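You operate a simulated robot arm through the tools that you are given. There is no shell and no other tool.

The job below is to be done with a simulated robot arm. You get a single attempt, and the scene is never put back.

TASK
Set the red hook's side like the other: hook in the card's hole, yellow arm out and locked.
Fine: push the hook home; tighten the orange knob; the blue hook and white arm stay.

Only the result counts: the job must be done as asked and must still hold three seconds after the hand-in. Knocking over, shifting, dropping, spilling or breaking anything else fails it.

THE ROBOT
A 6-joint arm with a two-finger parallel gripper, fixed in place. Base frame: the origin is at the foot of the arm, x ahead of it, y to its left, z up. Lengths are in mm, angles in rad, forces in N, time in s.
With the tool pointing down near the work surface it reaches from about 240 to 620 mm from the base axis. Its first joint turns from -1.152 to 1.152 rad. Payload 2.7 kg.
Tool frame: the origin (TCP) lies between the finger pads and is the grasp point; the fingertips stand 23 mm ahead of it; z points along the fingers, y is the line along which they close. The gripper opens to 94 mm. The fingers are 38 mm wide and 10 mm thick; the gripper's body (54 by 96 mm) begins 39 mm behind the TCP.
Orientation is that of the tool frame in the base frame, as [roll, pitch, yaw] about the fixed x, y, z axes, in that order (R = Rz(yaw) Ry(pitch) Rx(roll)). With the fingers straight down and closing along the base's y, the tool's x points along the base's -x, its y along +y and its z along -z.

THE INTERFACE
- The arm moves only by the tool servo_tool. Its argument "motion" is a list of rows, each a list of 7 numbers: the shift along the base's x, y, z in mm, then the turn, a rotation vector about the base's x, y, z in rad, then the opening in per cent of the stroke, from 0 (shut) to 100 (fully open). In form: [[dx, dy, dz, rx, ry, rz, jaw], ...]. A call has 1 to 20 rows; each row shifts and turns the commanded pose from where the row before left it. A row lasts 0.2 s, in which the tool goes at most 50 mm and 0.15 rad; a call with a longer step from one row to the next is refused whole, and so is a gripper value outside its range. A pose out of reach is approached as far as the arm can. The call stops where the force on the tool passes 60 N (or 10 N more than at its start, if that is more) or the arm is blocked; 0.2 s more then pass. The fingers move at their own pace (about 45 mm/s each) and stop on an object; they squeeze with about 42 N. The grip force told is the motor's: it shows also when the fingers shut on nothing. Time passes only in rows, and 0.2 s behind the last, so rows that do not move let the fingers close. It gives the time, the measured TCP pose, the force on the tool (base axes), the opening and the grip force at its end, in the units of the frame above (readings bear some noise), with the torque about the TCP (base axes, N m) and any sound that the robot's microphone picked up.
- Cameras (640 x 400 px; columns grow to the right, rows downward): "scene" is fixed at [70, -422, 1411.6]; the picture's right is [0.84, -0.55, 0.00], its down [-0.26, -0.41, -0.88] and it looks along [0.48, 0.73, -0.48] (base axes); focal length 333 px, centre (320, 200). "wrist" rides on the gripper at [87, 16, -75] in the tool frame; the picture's right is [-0.18, 0.98, 0.00], its down [-0.58, -0.11, -0.81] and it looks along [-0.79, -0.15, 0.59] (tool axes); focal length 243 px, centre (320, 200). There is no depth. A picture from a camera that has moved, and an enlarged one, comes with that camera's place and axes in the base frame and with its lens.
- snapshot(camera): a new picture of that camera. The clock stands still meanwhile.
- enlarge(camera, box): a new picture of the part [left, top, right, bottom] of that camera's present view, enlarged. The clock stands still meanwhile.
- job_done(): hands the job in; it is judged then, once.

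Nothing tells you positions but the pictures and the camera data. Unless the task says otherwise, let go and move clear before handing in.

The tools are called after ">>>" as name(argument=value, ...) on one line, values as JSON. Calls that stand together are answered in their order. servo_tool: Moves the arm, as the interface text tells. Its arguments: {"type":"object","properties":{"motion":{"type":"array"}},"required":["motion"]} The other tools are called the same way: snapshot (camera) takes a picture; enlarge (camera, box) takes an enlarged picture of a part of a camera's view; job_done () hands the job in.

At the start:

```text
clock: 0.0
ee_pos: [417.6, 66.6, 1223.8]
orientation: [3.14, 0.001, -3.138]
ft_force: [-0.2, 0.1, -0.2]
ft_torque: [0.0, 0.0, 0.03]
grip_width: 94.2
grasp_force: 0.0
```

scene: 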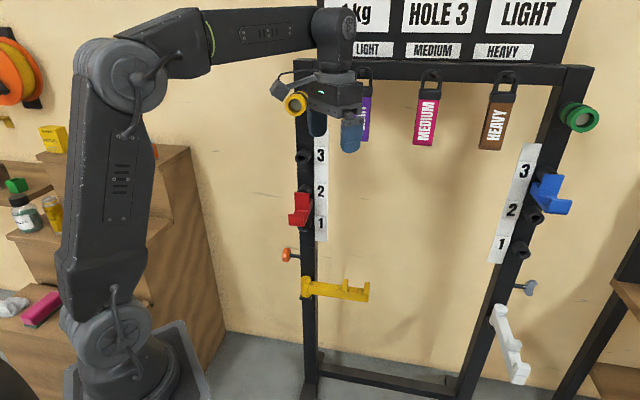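
wrist: 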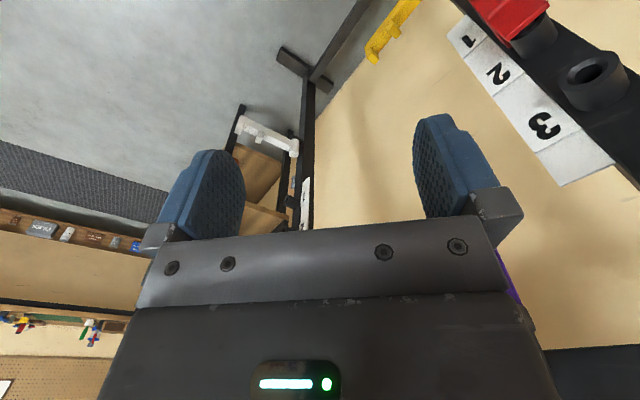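

I see a rack with a red hook on the left post, a blue hook on the right post, a yellow arm folded and a white arm out. I will look closer at each before moving.

>>> enlarge(camera="scene", box=[260, 130, 400, 220])

>>> enlarge(camera="scene", box=[260, 220, 400, 310])

>>> enlarge(camera="scene", box=[470, 140, 610, 230])

>>> enlarge(camera="scene", box=[440, 260, 580, 390])

>>> enlarge(camera="scene", box=[300, 0, 620, 150])

>>> enlarge(camera="wrist", box=[350, 0, 640, 180])

```text
4.44 times, centred on (330, 175) of scene
camera zoom: at [70.0, -422.0, 1411.6], right [0.84, -0.55, 0.0], down [-0.26, -0.41, -0.88], along [0.48, 0.73, -0.48], focal length 1481 px, centre (276, 311)
```

zoom: 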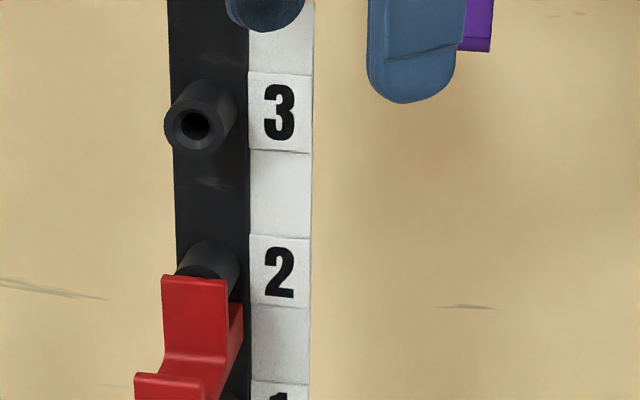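

```text
4.44 times, centred on (330, 265) of scene
camera zoom: at [70.0, -422.0, 1411.6], right [0.84, -0.55, 0.0], down [-0.26, -0.41, -0.88], along [0.48, 0.73, -0.48], focal length 1481 px, centre (276, -89)
```

zoom: 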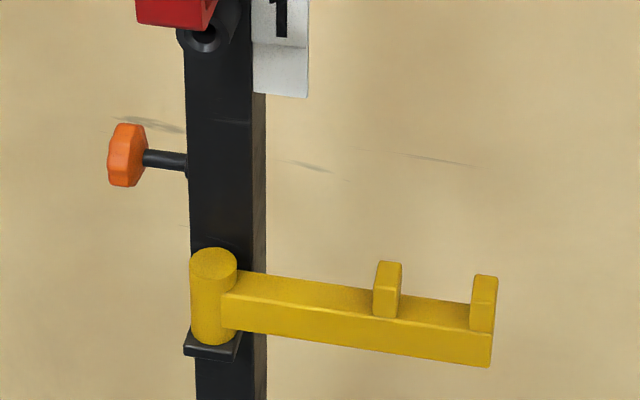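

```text
4.44 times, centred on (540, 185) of scene
camera zoom: at [70.0, -422.0, 1411.6], right [0.84, -0.55, 0.0], down [-0.26, -0.41, -0.88], along [0.48, 0.73, -0.48], focal length 1481 px, centre (-658, 267)
```

zoom: 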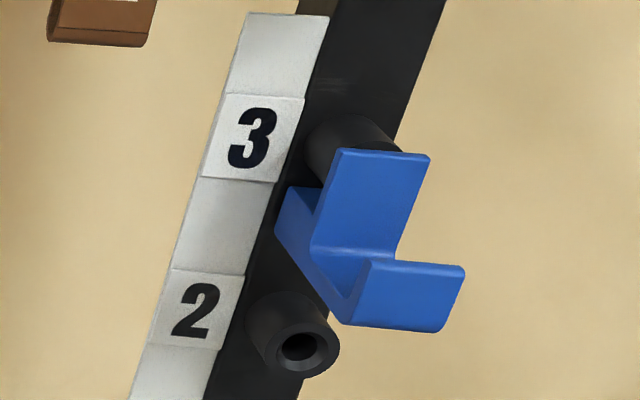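

```text
3.08 times, centred on (510, 325) of scene
camera zoom: at [70.0, -422.0, 1411.6], right [0.84, -0.55, 0.0], down [-0.26, -0.41, -0.88], along [0.48, 0.73, -0.48], focal length 1025 px, centre (-265, -185)
```

zoom: 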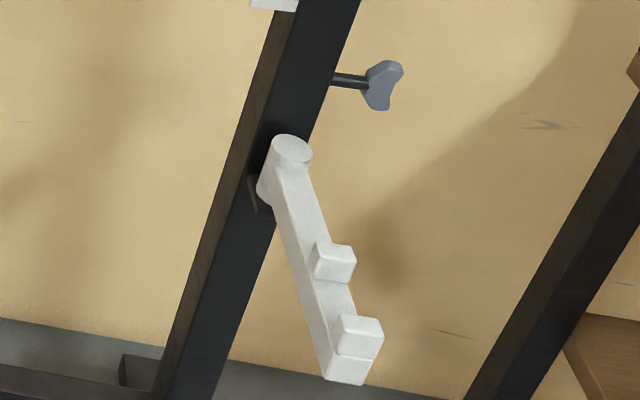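

```text
2.00 times, centred on (460, 75) of scene
camera zoom: at [70.0, -422.0, 1411.6], right [0.84, -0.55, 0.0], down [-0.26, -0.41, -0.88], along [0.48, 0.73, -0.48], focal length 666 px, centre (40, 450)
```

zoom: 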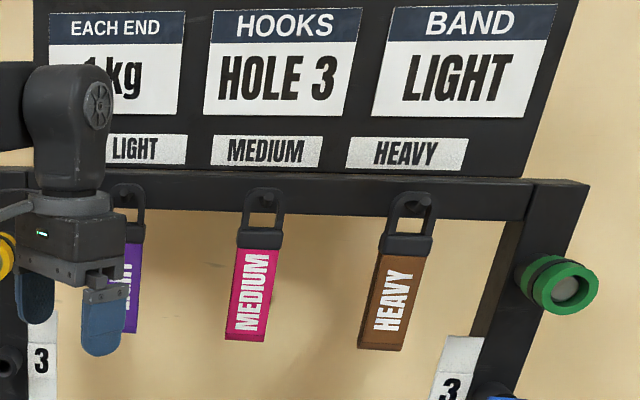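

```text
2.21 times, centred on (495, 90) of wrist
camera zoom: at [331.2, 82.1, 1299.4], right [0.18, 0.98, 0.0], down [0.58, -0.11, 0.81], along [0.79, -0.15, -0.59], focal length 535 px, centre (-66, 443)
```

zoom: 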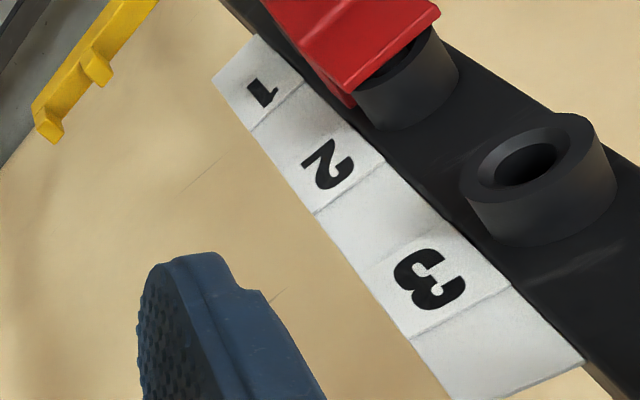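

The card says HOLE 3; the red hook sits in hole 2 of the left post, and by triangulation the rack faces the robot at about 45° (left socket 3 mouth near (488, 307, 1075)). The yellow arm is folded along the rack at z≈600, with the orange knob near (478, 408, 690). I will move to a pose facing the rack for a closer look.

>>> servo_tool(motion=[[-9.5, 19, -25, 0, 0, 0.131, 100], [-9.5, 19, -25, 0, 0, 0.131, 100], [-9.5, 19, -25, 0, 0, 0.131, 100], [-9.5, 19, -25, 0, 0, 0.131, 100], [-9.5, 19, -25, 0, 0, 0.131, 100], [-9.5, 19, -25, 0, 0, 0.13, 100], [0, 0, 0, 0, 0, 0, 100]])

>>> snapshot(camera="wrist")

>>> snapshot(camera="scene")

```text
clock: 1.6
ee_pos: [360.4, 179.5, 1075.1]
orientation: [3.138, 0.002, -2.353]
ft_force: [0.2, 0.0, -0.5]
ft_torque: [0.0, -0.01, -0.01]
grip_width: 94.1
grasp_force: 0.0
```

```text
taken
camera wrist: at [288.0, 129.1, 1149.9], right [-0.57, 0.82, 0.0], down [0.49, 0.33, 0.81], along [0.66, 0.46, -0.59], focal length 243 px, centre (320, 200)
```

wrist: 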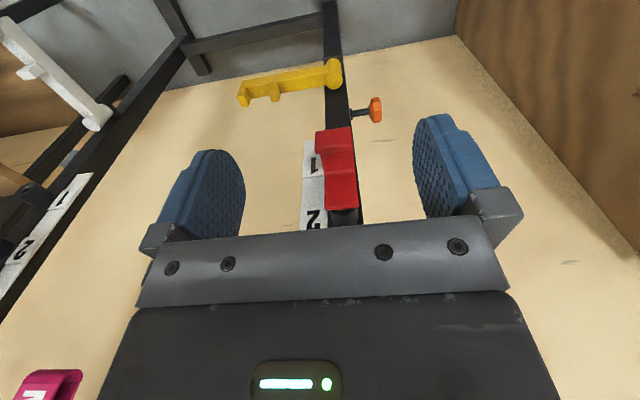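

```text
taken
```

scene: 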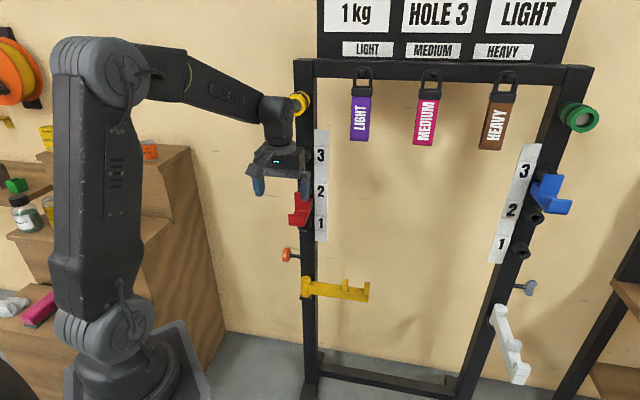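

The wrist view (upside down) shows the red hook, knob and yellow arm. I'll enlarge these parts.

>>> enlarge(camera="wrist", box=[260, 110, 420, 230])

>>> enlarge(camera="wrist", box=[220, 40, 400, 150])

>>> enlarge(camera="wrist", box=[0, 0, 140, 160])

>>> enlarge(camera="scene", box=[270, 140, 350, 250])

```text
3.33 times, centred on (340, 170) of wrist
camera zoom: at [288.0, 129.1, 1149.9], right [-0.57, 0.82, 0.0], down [0.49, 0.33, 0.81], along [0.66, 0.46, -0.59], focal length 809 px, centre (253, 300)
```

zoom: 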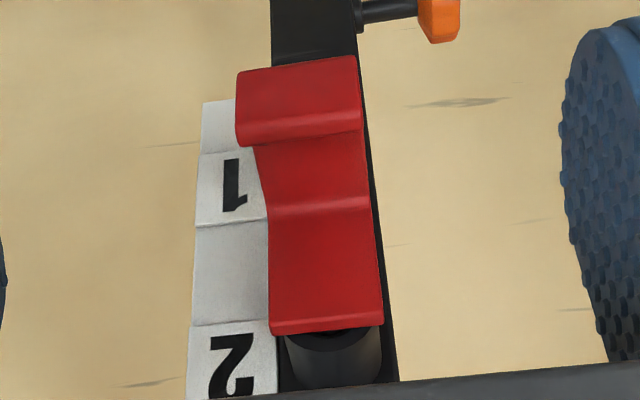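

```text
3.56 times, centred on (310, 95) of wrist
camera zoom: at [288.0, 129.1, 1149.9], right [-0.57, 0.82, 0.0], down [0.49, 0.33, 0.81], along [0.66, 0.46, -0.59], focal length 863 px, centre (356, 573)
```

zoom: 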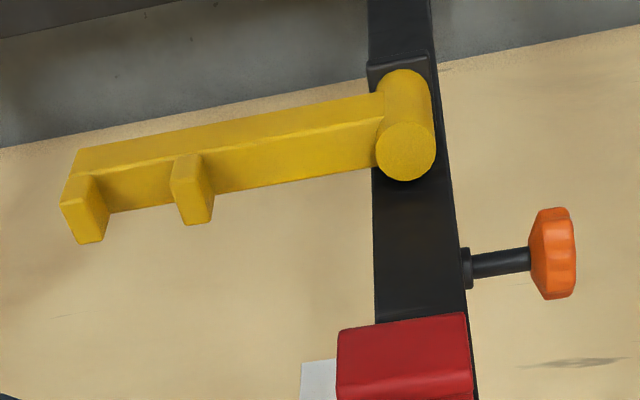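

```text
2.50 times, centred on (70, 80) of wrist
camera zoom: at [288.0, 129.1, 1149.9], right [-0.57, 0.82, 0.0], down [0.49, 0.33, 0.81], along [0.66, 0.46, -0.59], focal length 606 px, centre (945, 500)
```

zoom: 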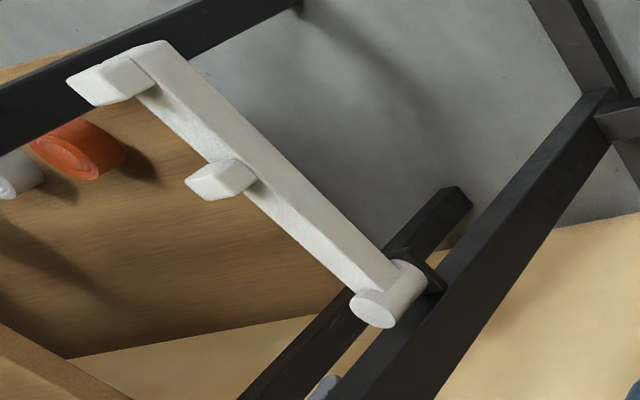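

```text
3.64 times, centred on (310, 195) of scene
camera zoom: at [70.0, -422.0, 1411.6], right [0.84, -0.55, 0.0], down [-0.26, -0.41, -0.88], along [0.48, 0.73, -0.48], focal length 1212 px, centre (356, 218)
```

zoom: 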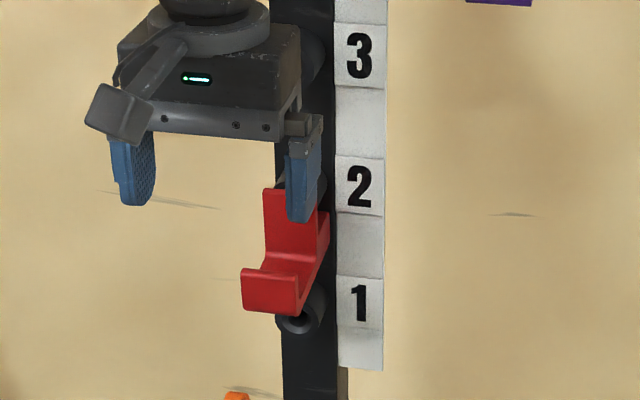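

The hook's plate is about 44 mm wide, centred near (484, 300), z 909–971, with the lip about 51 mm in front. I'll tilt the tool 45° to face it from in front and above and check alignment.

>>> servo_tool(motion=[[5, 5, -20, 0.0925, -0.0925, 0, 100], [5, 5, -20, 0.0925, -0.0925, 0, 100], [5, 5, -20, 0.0925, -0.0925, 0, 100], [5, 5, -20, 0.0925, -0.0925, 0, 100], [5, 5, -20, 0.0925, -0.0925, 0, 100], [5, 5, -20, 0.0925, -0.0925, 0, 100], [0, 0, 0, 0, 0, 0, 100]])

>>> snapshot(camera="wrist")

>>> snapshot(camera="scene")

```text
clock: 3.2
ee_pos: [384.5, 207.1, 959.6]
orientation: [3.123, 0.718, -2.359]
ft_force: [-0.8, -0.3, -0.3]
ft_torque: [0.01, -0.02, 0.03]
grip_width: 94.3
grasp_force: 0.1
out of reach, approached as far as the arm can: row 6
```

```text
taken
camera wrist: at [293.6, 136.0, 959.0], right [-0.6, 0.78, 0.14], down [0.02, -0.15, 0.99], along [0.8, 0.6, 0.07], focal length 243 px, centre (320, 200)
```

wrist: 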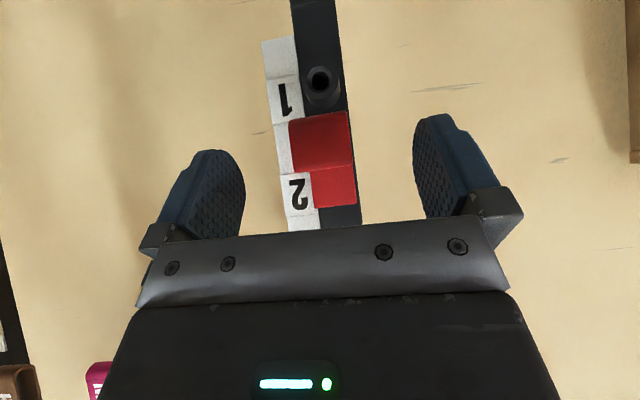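

```text
taken
```

scene: 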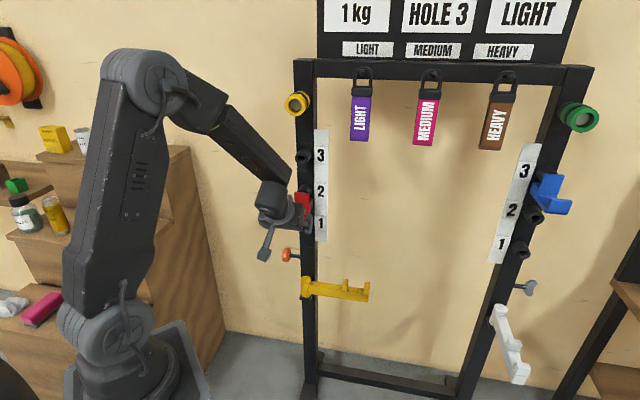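

The hook is centred between the fingers within about 5 mm (lip front ≈(446,259,927), plate ≈(484,300)). I'll straddle it partway with open fingers, then look again.

>>> servo_tool(motion=[[13, 10, 0, 0, 0, 0, 100], [13, 11, -2, 0, 0, 0, 100], [13, 11, -2, 0, 0, 0, 100], [0, 0, 0, 0, 0, 0, 100]])

>>> snapshot(camera="wrist")

```text
clock: 4.2
ee_pos: [424.9, 241.5, 956.5]
orientation: [3.121, 0.719, -2.356]
ft_force: [-0.3, 0.5, -0.1]
ft_torque: [0.01, 0.0, -0.01]
grip_width: 93.9
grasp_force: 0.1
```

```text
taken
camera wrist: at [332.9, 169.2, 955.8], right [-0.61, 0.78, 0.14], down [0.02, -0.15, 0.99], along [0.8, 0.6, 0.07], focal length 243 px, centre (320, 200)
```

wrist: 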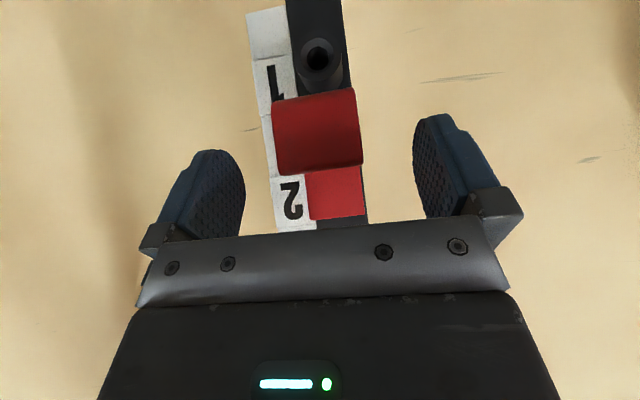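

Lateral error is about 1.5 mm now. I'll advance so the fingers straddle the plate.

>>> servo_tool(motion=[[14, 13, -1.5, 0, 0, 0, 100], [14, 13, -1.5, 0, 0, 0, 100], [13, 13, -1.5, 0, 0, 0, 100], [13, 13, 0, 0, 0, 0, 100], [0, 0, 0, 0, 0, 0, 100]])

>>> snapshot(camera="wrist")

>>> enlarge(camera="scene", box=[240, 140, 360, 250])

```text
clock: 5.4
ee_pos: [479.4, 293.0, 954.1]
orientation: [3.121, 0.718, -2.356]
ft_force: [0.3, -0.4, 0.7]
ft_torque: [0.0, 0.0, 0.0]
grip_width: 93.9
grasp_force: 0.0
```

```text
taken
camera wrist: at [387.3, 222.5, 953.2], right [-0.61, 0.78, 0.14], down [0.02, -0.15, 0.99], along [0.8, 0.6, 0.07], focal length 243 px, centre (320, 200)
```

wrist: 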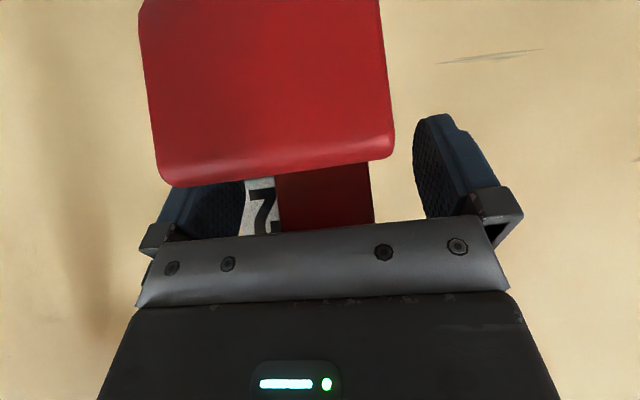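

```text
3.64 times, centred on (300, 195) of scene
camera zoom: at [70.0, -422.0, 1411.6], right [0.84, -0.55, 0.0], down [-0.26, -0.41, -0.88], along [0.48, 0.73, -0.48], focal length 1212 px, centre (393, 218)
```

zoom: 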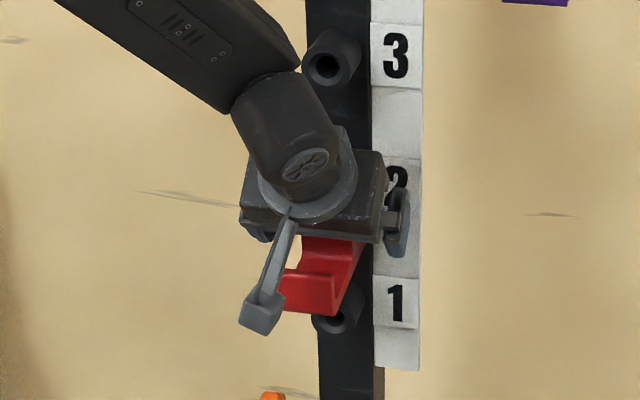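

The plate sits centred between the fingers (plate centre column 324 versus expected about 325). I'll close the gripper.

>>> servo_tool(motion=[[0, 0, 0, 0, 0, 0, 60], [0, 0, 0, 0, 0, 0, 40], [0, 0, 0, 0, 0, 0, 0], [0, 0, 0, 0, 0, 0, 0], [0, 0, 0, 0, 0, 0, 0]])

>>> snapshot(camera="wrist")

>>> enlarge(camera="scene", box=[240, 140, 360, 250])

```text
clock: 6.6
ee_pos: [478.5, 294.0, 952.7]
orientation: [3.121, 0.718, -2.355]
ft_force: [-8.4, 3.3, 2.8]
ft_torque: [-0.09, -0.04, 0.23]
grip_width: 42.1
grasp_force: 42.0
```

```text
taken
camera wrist: at [386.5, 222.6, 953.3], right [-0.61, 0.78, 0.14], down [0.02, -0.15, 0.99], along [0.79, 0.6, 0.07], focal length 243 px, centre (320, 200)
```

wrist: 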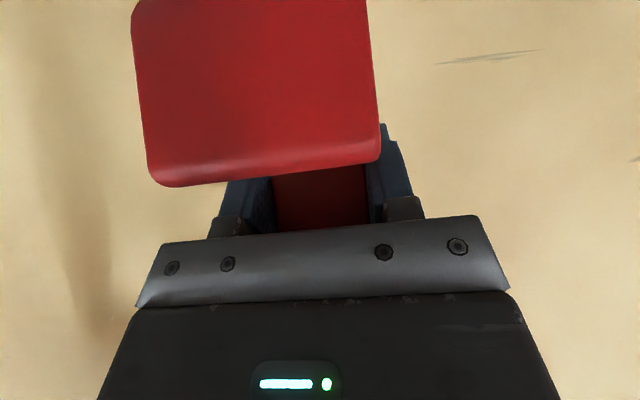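

```text
3.64 times, centred on (300, 195) of scene
camera zoom: at [69.7, -421.9, 1411.7], right [0.84, -0.55, 0.0], down [-0.26, -0.41, -0.88], along [0.48, 0.73, -0.48], focal length 1212 px, centre (393, 218)
```

zoom: 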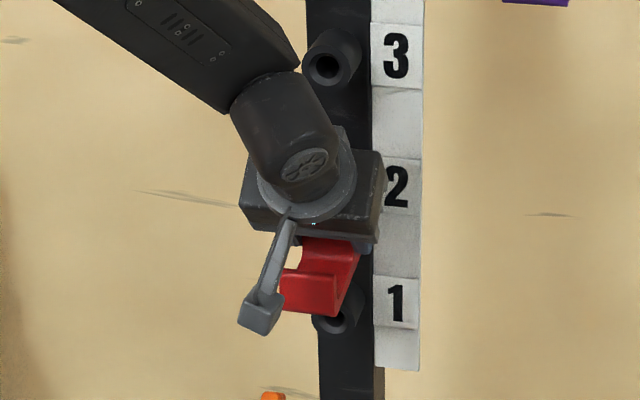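

The hook is gripped (width 42 mm, light side force). I'll pull it straight out along (-0.707, -0.707), gently first.

>>> servo_tool(motion=[[-1.9, -1.3, 0, 0, 0, 0, 0], [-2.1, -2.1, 0, 0, 0, 0, 0], [-2.1, -2.1, 0, 0, 0, 0, 0], [0, 0, 0, 0, 0, 0, 0]])

>>> snapshot(camera="wrist")

>>> enlarge(camera="scene", box=[240, 140, 360, 250])

```text
clock: 7.6
ee_pos: [472.7, 286.9, 951.4]
orientation: [3.122, 0.72, -2.354]
ft_force: [-1.9, 5.7, 1.2]
ft_torque: [-0.02, -0.13, 0.09]
grip_width: 41.9
grasp_force: 41.6
```

```text
taken
camera wrist: at [380.1, 216.2, 952.7], right [-0.61, 0.78, 0.14], down [0.02, -0.15, 0.99], along [0.8, 0.6, 0.07], focal length 243 px, centre (320, 200)
```

wrist: 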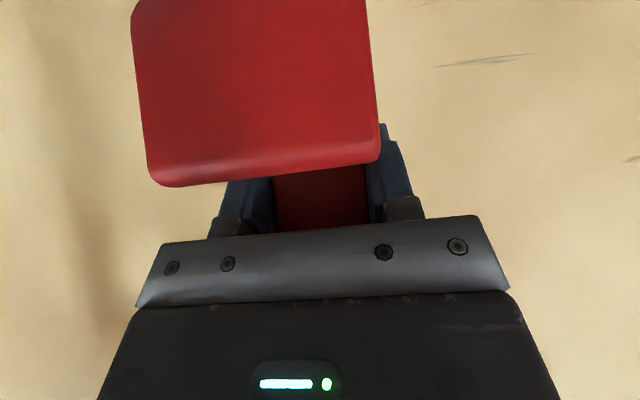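

```text
3.64 times, centred on (300, 195) of scene
camera zoom: at [69.9, -421.8, 1411.7], right [0.84, -0.55, 0.0], down [-0.26, -0.41, -0.88], along [0.48, 0.73, -0.48], focal length 1212 px, centre (393, 218)
```

zoom: 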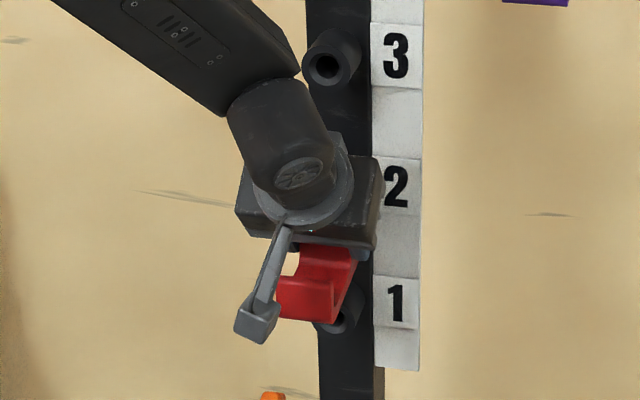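

The hook slides with the tool and forces are small. I'll continue pulling out.

>>> servo_tool(motion=[[-3.8, -3.2, 0, 0, 0, 0, 0], [-3.5, -3.5, 0, 0, 0, 0, 0], [-3.5, -3.5, 0, 0, 0, 0, 0], [-3.5, -3.5, 0, 0, 0, 0, 0], [0, 0, 0, 0, 0, 0, 0]])

>>> enlarge(camera="scene", box=[240, 140, 360, 250])

```text
clock: 8.8
ee_pos: [458.2, 272.7, 952.2]
orientation: [3.12, 0.715, -2.355]
ft_force: [0.6, 0.5, 1.1]
ft_torque: [0.0, -0.03, -0.01]
grip_width: 41.7
grasp_force: 42.3
```

```text
3.64 times, centred on (300, 195) of scene
camera zoom: at [70.0, -421.9, 1411.6], right [0.84, -0.55, 0.0], down [-0.26, -0.41, -0.88], along [0.48, 0.73, -0.48], focal length 1212 px, centre (393, 218)
```

zoom: 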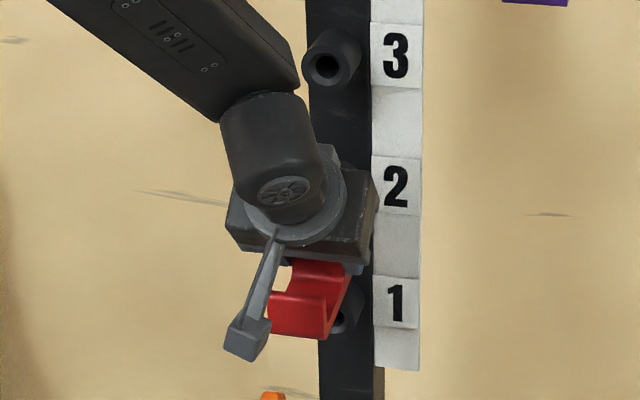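

About 29 mm out, with forces near zero. I'll continue another 40 mm to be clear.

>>> servo_tool(motion=[[-7, -7, 0, 0, 0, 0, 0], [-7, -7, 0, 0, 0, 0, 0], [-7, -7, 0, 0, 0, 0, 0], [-7, -7, 0, 0, 0, 0, 0], [-7, -7, 0, 0, 0, 0, 0], [0, 0, 0, 0, 0, 0, 0]])

>>> snapshot(camera="wrist")

>>> enlarge(camera="scene", box=[240, 140, 360, 250])

```text
clock: 10.2
ee_pos: [421.6, 238.8, 951.7]
orientation: [3.123, 0.72, -2.354]
ft_force: [0.1, 0.4, -0.3]
ft_torque: [0.06, -0.02, 0.01]
grip_width: 41.9
grasp_force: 42.1
```

```text
taken
camera wrist: at [330.0, 167.1, 952.2], right [-0.61, 0.78, 0.14], down [0.02, -0.15, 0.99], along [0.8, 0.6, 0.07], focal length 243 px, centre (320, 200)
```

wrist: 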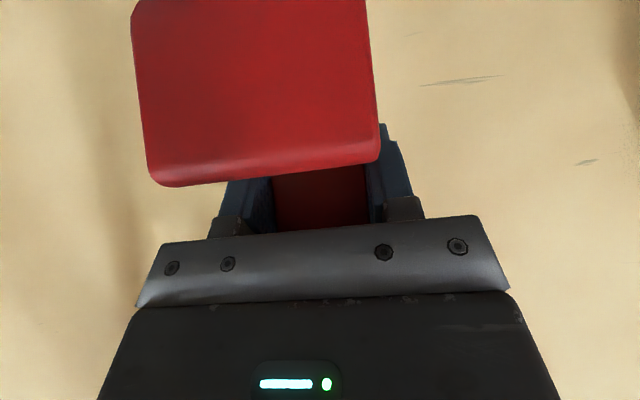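

```text
3.64 times, centred on (300, 195) of scene
camera zoom: at [70.0, -421.9, 1411.6], right [0.84, -0.55, 0.0], down [-0.26, -0.41, -0.88], along [0.48, 0.73, -0.48], focal length 1212 px, centre (393, 218)
```

zoom: 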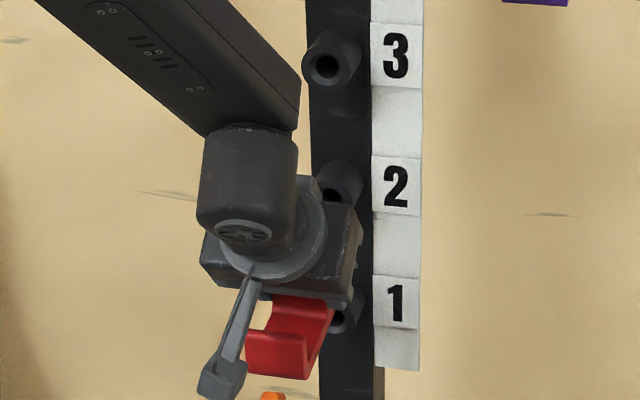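

The hook is free. To measure the hole spacing precisely, I'll sidestep so the wrist camera can see the sockets past the hook, and compare two views at different heights.

>>> servo_tool(motion=[[20, -20, 15, 0, 0, 0, 0], [20, -20, 15, 0, 0, 0, 0], [20, -20, 15, 0, 0, 0, 0], [20, -20, 15, 0, 0, 0, 0], [0, 0, 0, 0, 0, 0, 0], [0, 0, 0, 0, 0, 0, 0]])

>>> snapshot(camera="wrist")

>>> snapshot(camera="scene")

```text
clock: 11.6
ee_pos: [502.2, 158.9, 1013.8]
orientation: [3.12, 0.721, -2.356]
ft_force: [0.1, -0.2, -2.8]
ft_torque: [0.05, -0.01, 0.0]
grip_width: 41.8
grasp_force: 41.8
```

```text
taken
camera wrist: at [409.7, 87.3, 1014.0], right [-0.61, 0.78, 0.14], down [0.02, -0.15, 0.99], along [0.8, 0.6, 0.07], focal length 243 px, centre (320, 200)
```

wrist: 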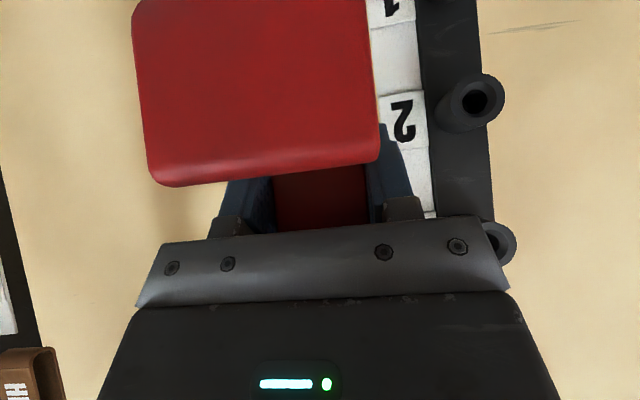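

```text
taken
```

scene: 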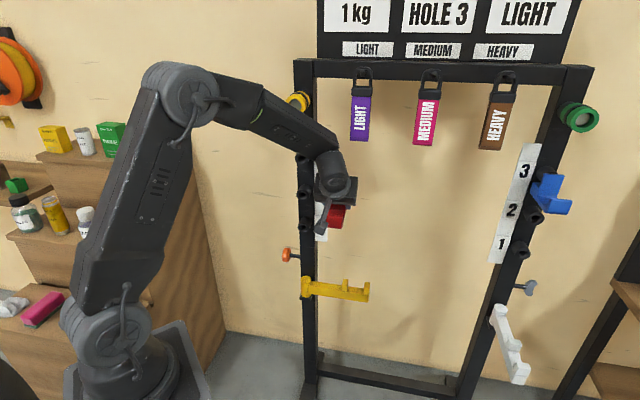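

Socket 2 is clearly visible. I'll enlarge it, then raise by 112 mm and compare with socket 3.

>>> enlarge(camera="wrist", box=[430, 60, 530, 140])

>>> servo_tool(motion=[[0, 0, 28, 0, 0, 0, 0], [0, 0, 28, 0, 0, 0, 0], [0, 0, 28, 0, 0, 0, 0], [0, 0, 28, 0, 0, 0, 0], [0, 0, 0, 0, 0, 0, 0], [0, 0, 0, 0, 0, 0, 0]])

>>> enlarge(camera="wrist", box=[430, 60, 530, 140])

>>> snapshot(camera="wrist")

```text
5.00 times, centred on (480, 100) of wrist
camera zoom: at [409.7, 87.3, 1014.0], right [-0.61, 0.78, 0.14], down [0.02, -0.15, 0.99], along [0.8, 0.6, 0.07], focal length 1213 px, centre (-480, 700)
```

zoom: 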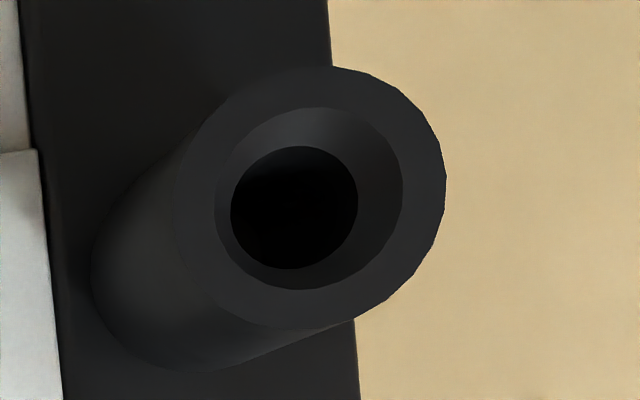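

```text
clock: 13.0
ee_pos: [501.1, 159.1, 1124.7]
orientation: [3.119, 0.719, -2.356]
ft_force: [0.7, -0.1, -3.8]
ft_torque: [0.0, -0.06, -0.01]
grip_width: 42.0
grasp_force: 42.0
```

```text
5.00 times, centred on (480, 100) of wrist
camera zoom: at [409.2, 87.9, 1124.2], right [-0.61, 0.78, 0.14], down [0.02, -0.15, 0.99], along [0.8, 0.6, 0.07], focal length 1213 px, centre (-480, 700)
```

zoom: 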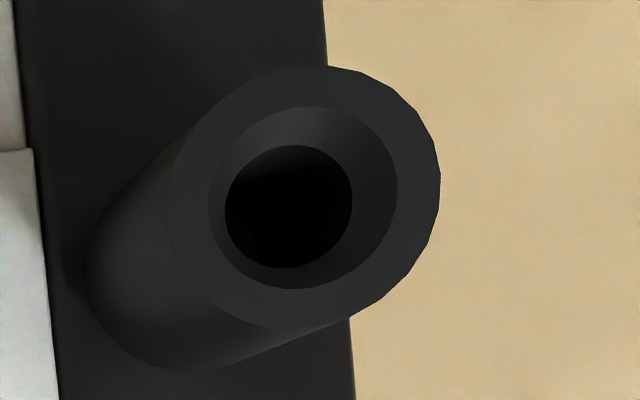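

```text
taken
camera wrist: at [409.2, 87.9, 1124.2], right [-0.61, 0.78, 0.14], down [0.02, -0.15, 0.99], along [0.8, 0.6, 0.07], focal length 243 px, centre (320, 200)
```

wrist: 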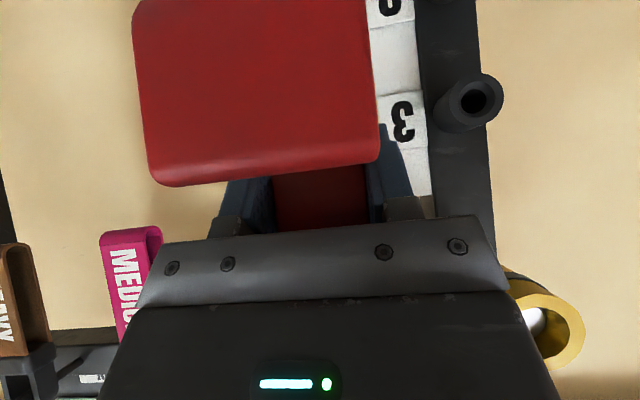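

The two views match almost exactly, so hole 3 is about 111–112 mm above hole 2, and the chamfered mouth gives margin. I'll return sideways so the hook faces hole 3.

>>> servo_tool(motion=[[-20, 20, -15, 0, 0, 0, 0], [-20, 20, -15, 0, 0, 0, 0], [-20, 20, -15, 0, 0, 0, 0], [-19.5, 19.5, -15, 0, 0, 0, 0], [0, 0, 0, 0, 0, 0, 0], [0, 0, 0, 0, 0, 0, 0]])

>>> enlarge(camera="scene", box=[240, 110, 360, 220])

>>> snapshot(camera="wrist")

```text
clock: 14.4
ee_pos: [422.3, 236.8, 1062.8]
orientation: [3.12, 0.718, -2.356]
ft_force: [0.7, -0.9, -3.4]
ft_torque: [0.03, -0.02, 0.0]
grip_width: 41.7
grasp_force: 41.8
```

```text
3.64 times, centred on (300, 165) of scene
camera zoom: at [70.0, -421.9, 1411.6], right [0.84, -0.55, 0.0], down [-0.26, -0.41, -0.88], along [0.48, 0.73, -0.48], focal length 1212 px, centre (393, 327)
```

zoom: 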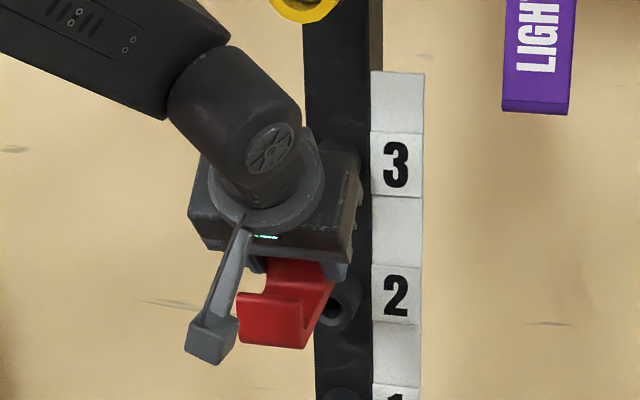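

```text
taken
camera wrist: at [331.1, 166.6, 1063.3], right [-0.61, 0.78, 0.14], down [0.02, -0.15, 0.99], along [0.8, 0.6, 0.07], focal length 243 px, centre (320, 200)
```

wrist: 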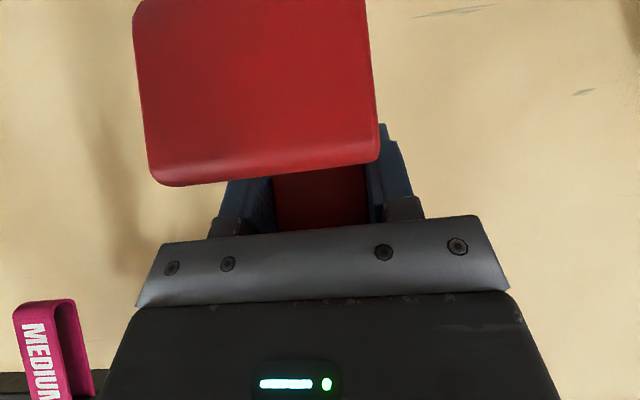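

The hook now faces hole 3 with the same lateral line. I'll push in gradually along (0.707, 0.707) and watch the forces.

>>> servo_tool(motion=[[5, 5, 0, 0, 0, 0, 0], [5, 5, 0, 0, 0, 0, 0], [5, 5, 0, 0, 0, 0, 0], [4, 4, 0, 0, 0, 0, 0], [3, 3, 0, 0, 0, 0, 0], [3, 3, 0, 0, 0, 0, 0], [0, 0, 0, 0, 0, 0, 0]])

>>> enlarge(camera="scene", box=[240, 110, 360, 220])

```text
clock: 16.0
ee_pos: [446.9, 262.7, 1063.8]
orientation: [3.122, 0.719, -2.357]
ft_force: [0.1, 0.5, -3.5]
ft_torque: [0.02, -0.03, 0.0]
grip_width: 42.0
grasp_force: 42.4
```

```text
3.64 times, centred on (300, 165) of scene
camera zoom: at [70.0, -421.9, 1411.6], right [0.84, -0.55, 0.0], down [-0.26, -0.41, -0.88], along [0.48, 0.73, -0.48], focal length 1212 px, centre (393, 327)
```

zoom: 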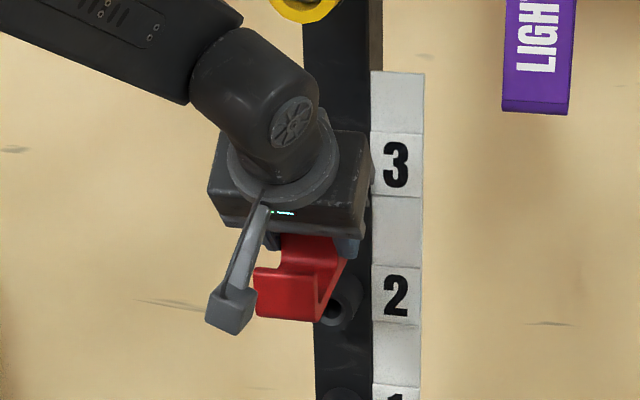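

No contact yet and the weight reads steady. I'll continue in small steps.

>>> servo_tool(motion=[[2, 2, 0, 0, 0, 0, 0], [2, 2, 0, 0, 0, 0, 0], [2, 2, 0, 0, 0, 0, 0], [2, 2, 0, 0, 0, 0, 0], [0, 0, 0, 0, 0, 0, 0]])

>>> servo_tool(motion=[[2, 2, 0, 0, 0, 0, 0], [2, 2, 0, 0, 0, 0, 0], [2, 2, 0, 0, 0, 0, 0], [0, 0, 0, 0, 0, 0, 0]])

>>> snapshot(camera="wrist")

```text
clock: 17.2
ee_pos: [455.9, 270.6, 1063.7]
orientation: [3.121, 0.72, -2.359]
ft_force: [0.8, -0.3, -4.0]
ft_torque: [0.0, -0.04, 0.01]
grip_width: 42.1
grasp_force: 41.9
```

```text
clock: 18.2
ee_pos: [461.9, 276.4, 1065.9]
orientation: [3.119, 0.718, -2.358]
ft_force: [-0.3, -0.4, -3.6]
ft_torque: [0.01, -0.03, -0.01]
grip_width: 41.8
grasp_force: 42.2
```

```text
taken
camera wrist: at [369.9, 205.7, 1064.1], right [-0.61, 0.78, 0.14], down [0.02, -0.15, 0.99], along [0.79, 0.6, 0.07], focal length 243 px, centre (320, 200)
```

wrist: 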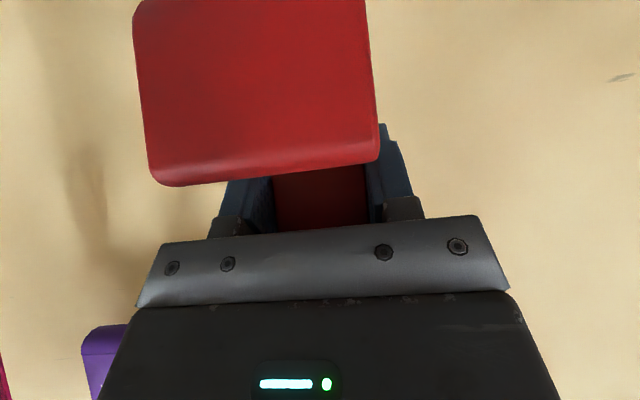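

Still free of contact with 24 mm remaining to the home depth seen at hole 2. Continuing slowly.

>>> servo_tool(motion=[[1.5, 1.5, 0, 0, 0, 0, 0], [1.5, 1.5, 0, 0, 0, 0, 0], [1.5, 1.5, 0, 0, 0, 0, 0], [1.5, 1.5, 0, 0, 0, 0, 0], [0, 0, 0, 0, 0, 0, 0]])

>>> servo_tool(motion=[[1.5, 1.5, 0, 0, 0, 0, 0], [1.5, 1.5, 0, 0, 0, 0, 0], [1.5, 1.5, 0, 0, 0, 0, 0], [0, 0, 0, 0, 0, 0, 0]])

>>> snapshot(camera="wrist")

>>> enlarge(camera="scene", box=[240, 110, 360, 220])

```text
clock: 19.4
ee_pos: [467.6, 283.4, 1064.7]
orientation: [3.12, 0.716, -2.357]
ft_force: [-3.5, 1.1, -7.3]
ft_torque: [-0.06, -0.01, 0.06]
grip_width: 42.0
grasp_force: 41.6
```

```text
clock: 20.4
ee_pos: [472.3, 287.9, 1064.8]
orientation: [3.122, 0.716, -2.357]
ft_force: [-3.1, 0.1, -7.2]
ft_torque: [-0.1, 0.04, 0.02]
grip_width: 41.9
grasp_force: 42.2
```

```text
taken
camera wrist: at [380.5, 216.4, 1064.1], right [-0.61, 0.78, 0.14], down [0.02, -0.15, 0.99], along [0.79, 0.6, 0.07], focal length 243 px, centre (320, 200)
```

wrist: 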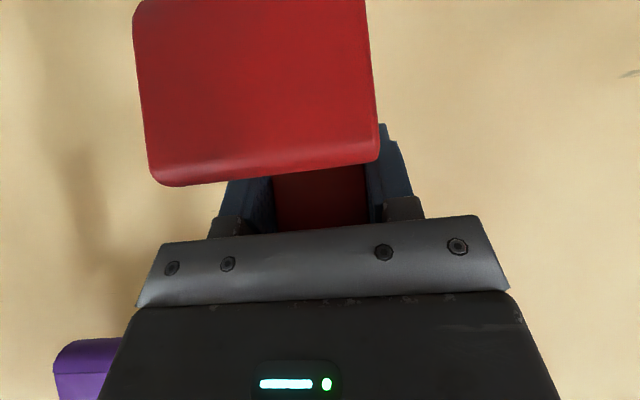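

```text
3.64 times, centred on (300, 165) of scene
camera zoom: at [70.0, -421.9, 1411.7], right [0.84, -0.55, 0.0], down [-0.26, -0.41, -0.88], along [0.48, 0.73, -0.48], focal length 1212 px, centre (393, 327)
```

zoom: 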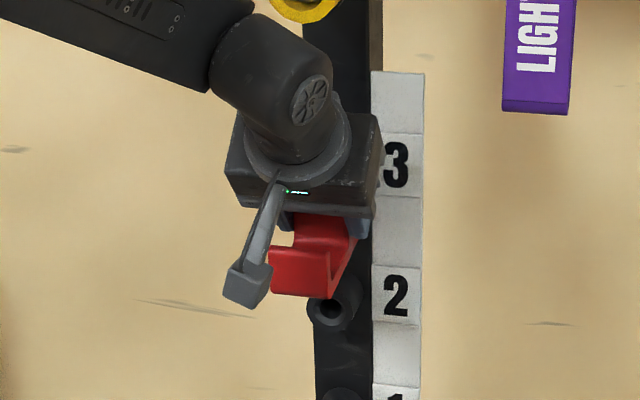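

A slight contact shows the peg is in the hole. I'll continue until it seats.

>>> servo_tool(motion=[[1.5, 1.5, -0.3, 0, 0, 0, 0], [1.5, 1.5, -0.3, 0, 0, 0, 0], [1.5, 1.5, -0.2, 0, 0, 0, 0], [1, 1, 0, 0, 0, 0, 0], [0, 0, 0, 0, 0, 0, 0]])

>>> servo_tool(motion=[[1, 1, 0, 0, 0, 0, 0], [1, 1, 0, 0, 0, 0, 0], [0, 0, 0, 0, 0, 0, 0]])

>>> enlarge(camera="scene", box=[240, 110, 360, 220])

```text
clock: 21.6
ee_pos: [478.7, 292.6, 1065.1]
orientation: [3.122, 0.72, -2.357]
ft_force: [-10.1, -2.2, -2.7]
ft_torque: [0.09, -0.19, 0.01]
grip_width: 42.3
grasp_force: 41.8
```

```text
clock: 22.4
ee_pos: [479.0, 293.3, 1063.6]
orientation: [3.121, 0.715, -2.358]
ft_force: [-24.6, -21.7, 6.0]
ft_torque: [-0.46, 0.29, -0.4]
grip_width: 42.3
grasp_force: 42.2
```

```text
3.64 times, centred on (300, 165) of scene
camera zoom: at [69.1, -422.7, 1411.4], right [0.84, -0.55, 0.0], down [-0.26, -0.41, -0.88], along [0.48, 0.73, -0.48], focal length 1212 px, centre (393, 327)
```

zoom: 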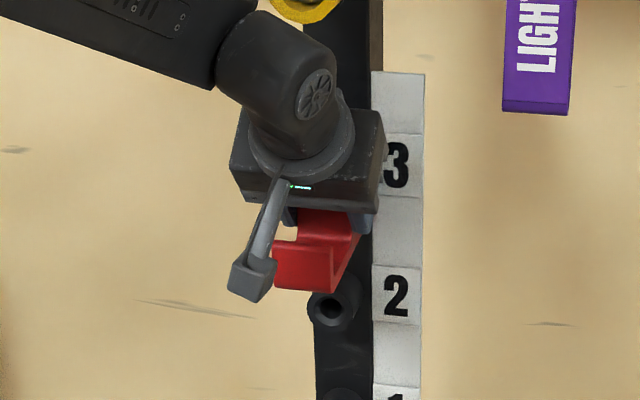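

The hook seats at the same depth as it had in hole 2, with about 33 N pushing on a firm stop. I'll relax the push and open the fingers.

>>> servo_tool(motion=[[-1.2, -1.2, 0, 0, 0, 0, 0], [0, 0, 0, 0, 0, 0, 0]])

>>> servo_tool(motion=[[0, 0, 0, 0, 0, 0, 60], [0, 0, 0, 0, 0, 0, 85], [0, 0, 0, 0, 0, 0, 100], [0, 0, 0, 0, 0, 0, 100], [0, 0, 0, 0, 0, 0, 100]])

>>> snapshot(camera="wrist")

>>> enlarge(camera="scene", box=[240, 110, 360, 220])

```text
clock: 23.0
ee_pos: [477.3, 293.3, 1064.1]
orientation: [3.121, 0.719, -2.356]
ft_force: [-8.7, -5.8, -2.1]
ft_torque: [-0.17, 0.34, -0.19]
grip_width: 42.0
grasp_force: 41.5
```

```text
clock: 24.2
ee_pos: [478.3, 293.2, 1063.9]
orientation: [3.122, 0.72, -2.356]
ft_force: [0.0, 0.0, 0.1]
ft_torque: [0.01, 0.03, 0.01]
grip_width: 94.1
grasp_force: 0.0
```

```text
taken
camera wrist: at [386.7, 222.4, 1063.8], right [-0.61, 0.78, 0.14], down [0.02, -0.15, 0.99], along [0.8, 0.6, 0.07], focal length 243 px, centre (320, 200)
```

wrist: 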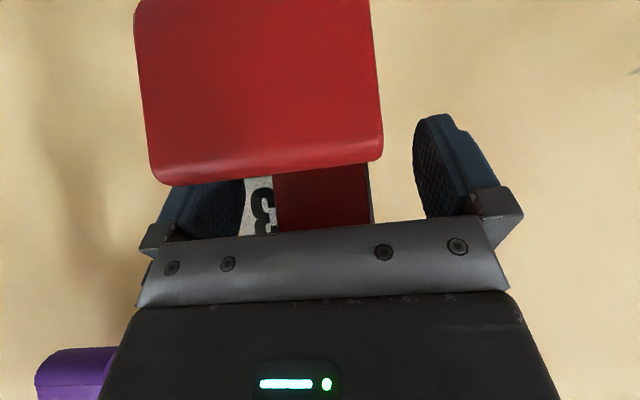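

```text
3.64 times, centred on (300, 165) of scene
camera zoom: at [70.0, -422.0, 1411.6], right [0.84, -0.55, 0.0], down [-0.26, -0.41, -0.88], along [0.48, 0.73, -0.48], focal length 1212 px, centre (393, 327)
```

zoom: 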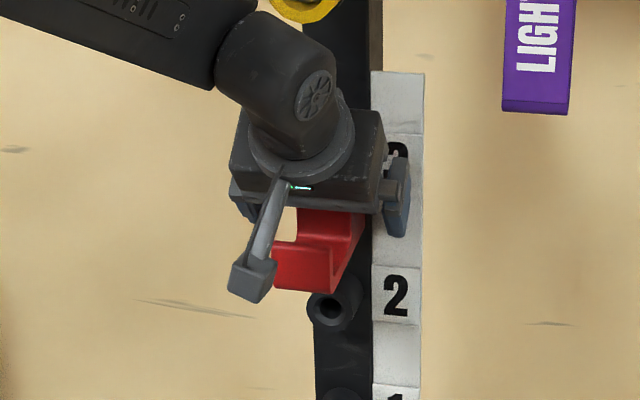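

The hook held on release. I'll back straight out and inspect it.

>>> servo_tool(motion=[[-10, -10, 0, 0, 0, 0, 100], [-15, -15, 0, 0, 0, 0, 100], [-20, -20, 0, 0, 0, 0, 100], [-25, -25, 0, 0, 0, 0, 100], [-20, -20, 0, 0, 0, 0, 100], [0, 0, 0, 0, 0, 0, 100]])

>>> snapshot(camera="wrist")

>>> enlarge(camera="scene", box=[240, 110, 360, 220])

```text
clock: 25.6
ee_pos: [386.7, 202.4, 1065.2]
orientation: [3.121, 0.72, -2.356]
ft_force: [0.1, 0.1, 0.7]
ft_torque: [-0.01, -0.01, 0.0]
grip_width: 93.9
grasp_force: 0.0
```

```text
taken
camera wrist: at [295.1, 131.3, 1065.4], right [-0.61, 0.78, 0.14], down [0.02, -0.15, 0.99], along [0.8, 0.6, 0.07], focal length 243 px, centre (320, 200)
```

wrist: 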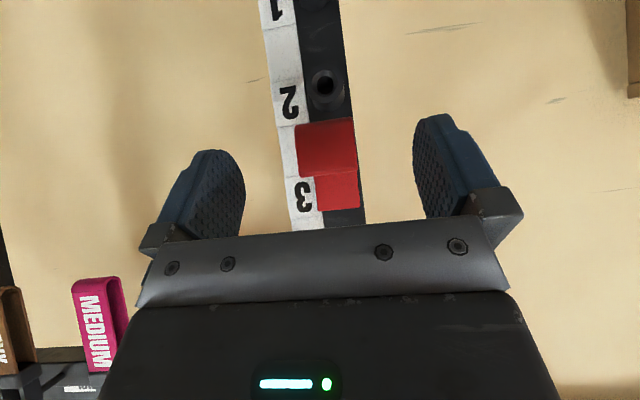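

```text
3.64 times, centred on (300, 165) of scene
camera zoom: at [70.0, -422.0, 1411.6], right [0.84, -0.55, 0.0], down [-0.26, -0.41, -0.88], along [0.48, 0.73, -0.48], focal length 1212 px, centre (393, 327)
```

zoom: 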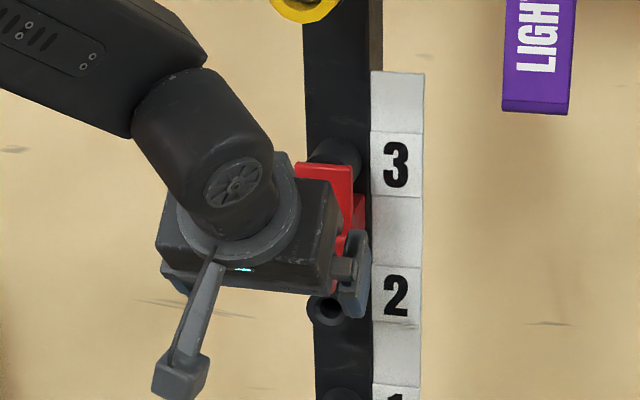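

The red hook is in hole 3 with its plate upright. Next I'll lower the tool, partly untilting, to look at the yellow arm.

>>> servo_tool(motion=[[-5, -5, -40, -0.05, 0.05, 0, 100], [-5, -5, -40, -0.05, 0.05, 0, 80], [0, 0, -40, -0.05, 0.05, 0, 50], [0, 0, -40, -0.05, 0.05, 0, 20], [0, 0, -40, 0, 0, 0, 0], [0, 0, -40, 0, 0, 0, 0], [0, 0, -30, 0, 0, 0, 0], [0, 0, 0, 0, 0, 0, 0]])

>>> snapshot(camera="wrist")

>>> snapshot(camera="scene")

```text
clock: 27.4
ee_pos: [378.0, 192.6, 794.9]
orientation: [3.123, 0.436, -2.355]
ft_force: [0.3, 0.0, -0.1]
ft_torque: [0.02, 0.01, -0.03]
grip_width: 0.1
grasp_force: 42.1
```

```text
taken
camera wrist: at [288.8, 125.9, 826.2], right [-0.58, 0.81, 0.1], down [0.22, 0.04, 0.97], along [0.78, 0.59, -0.2], focal length 243 px, centre (320, 200)
```

wrist: 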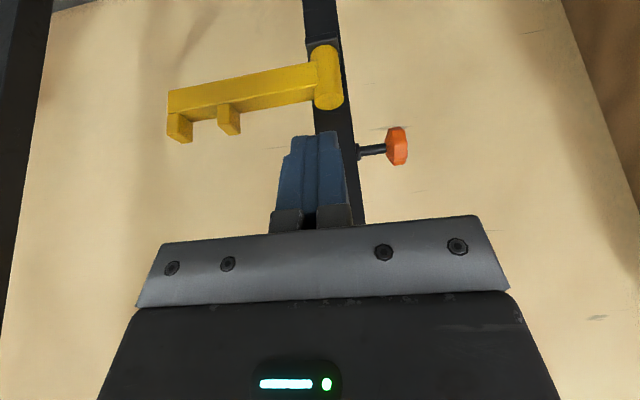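

```text
taken
```

scene: 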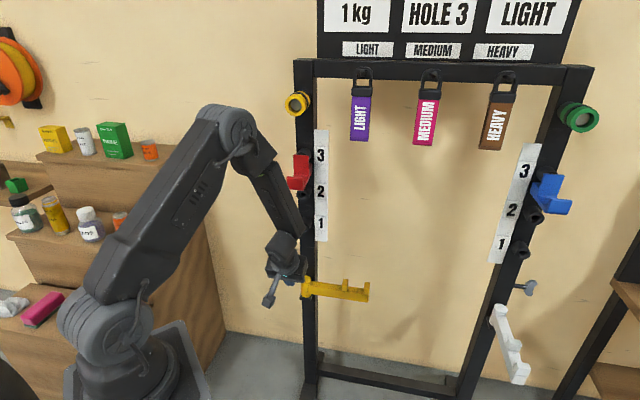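

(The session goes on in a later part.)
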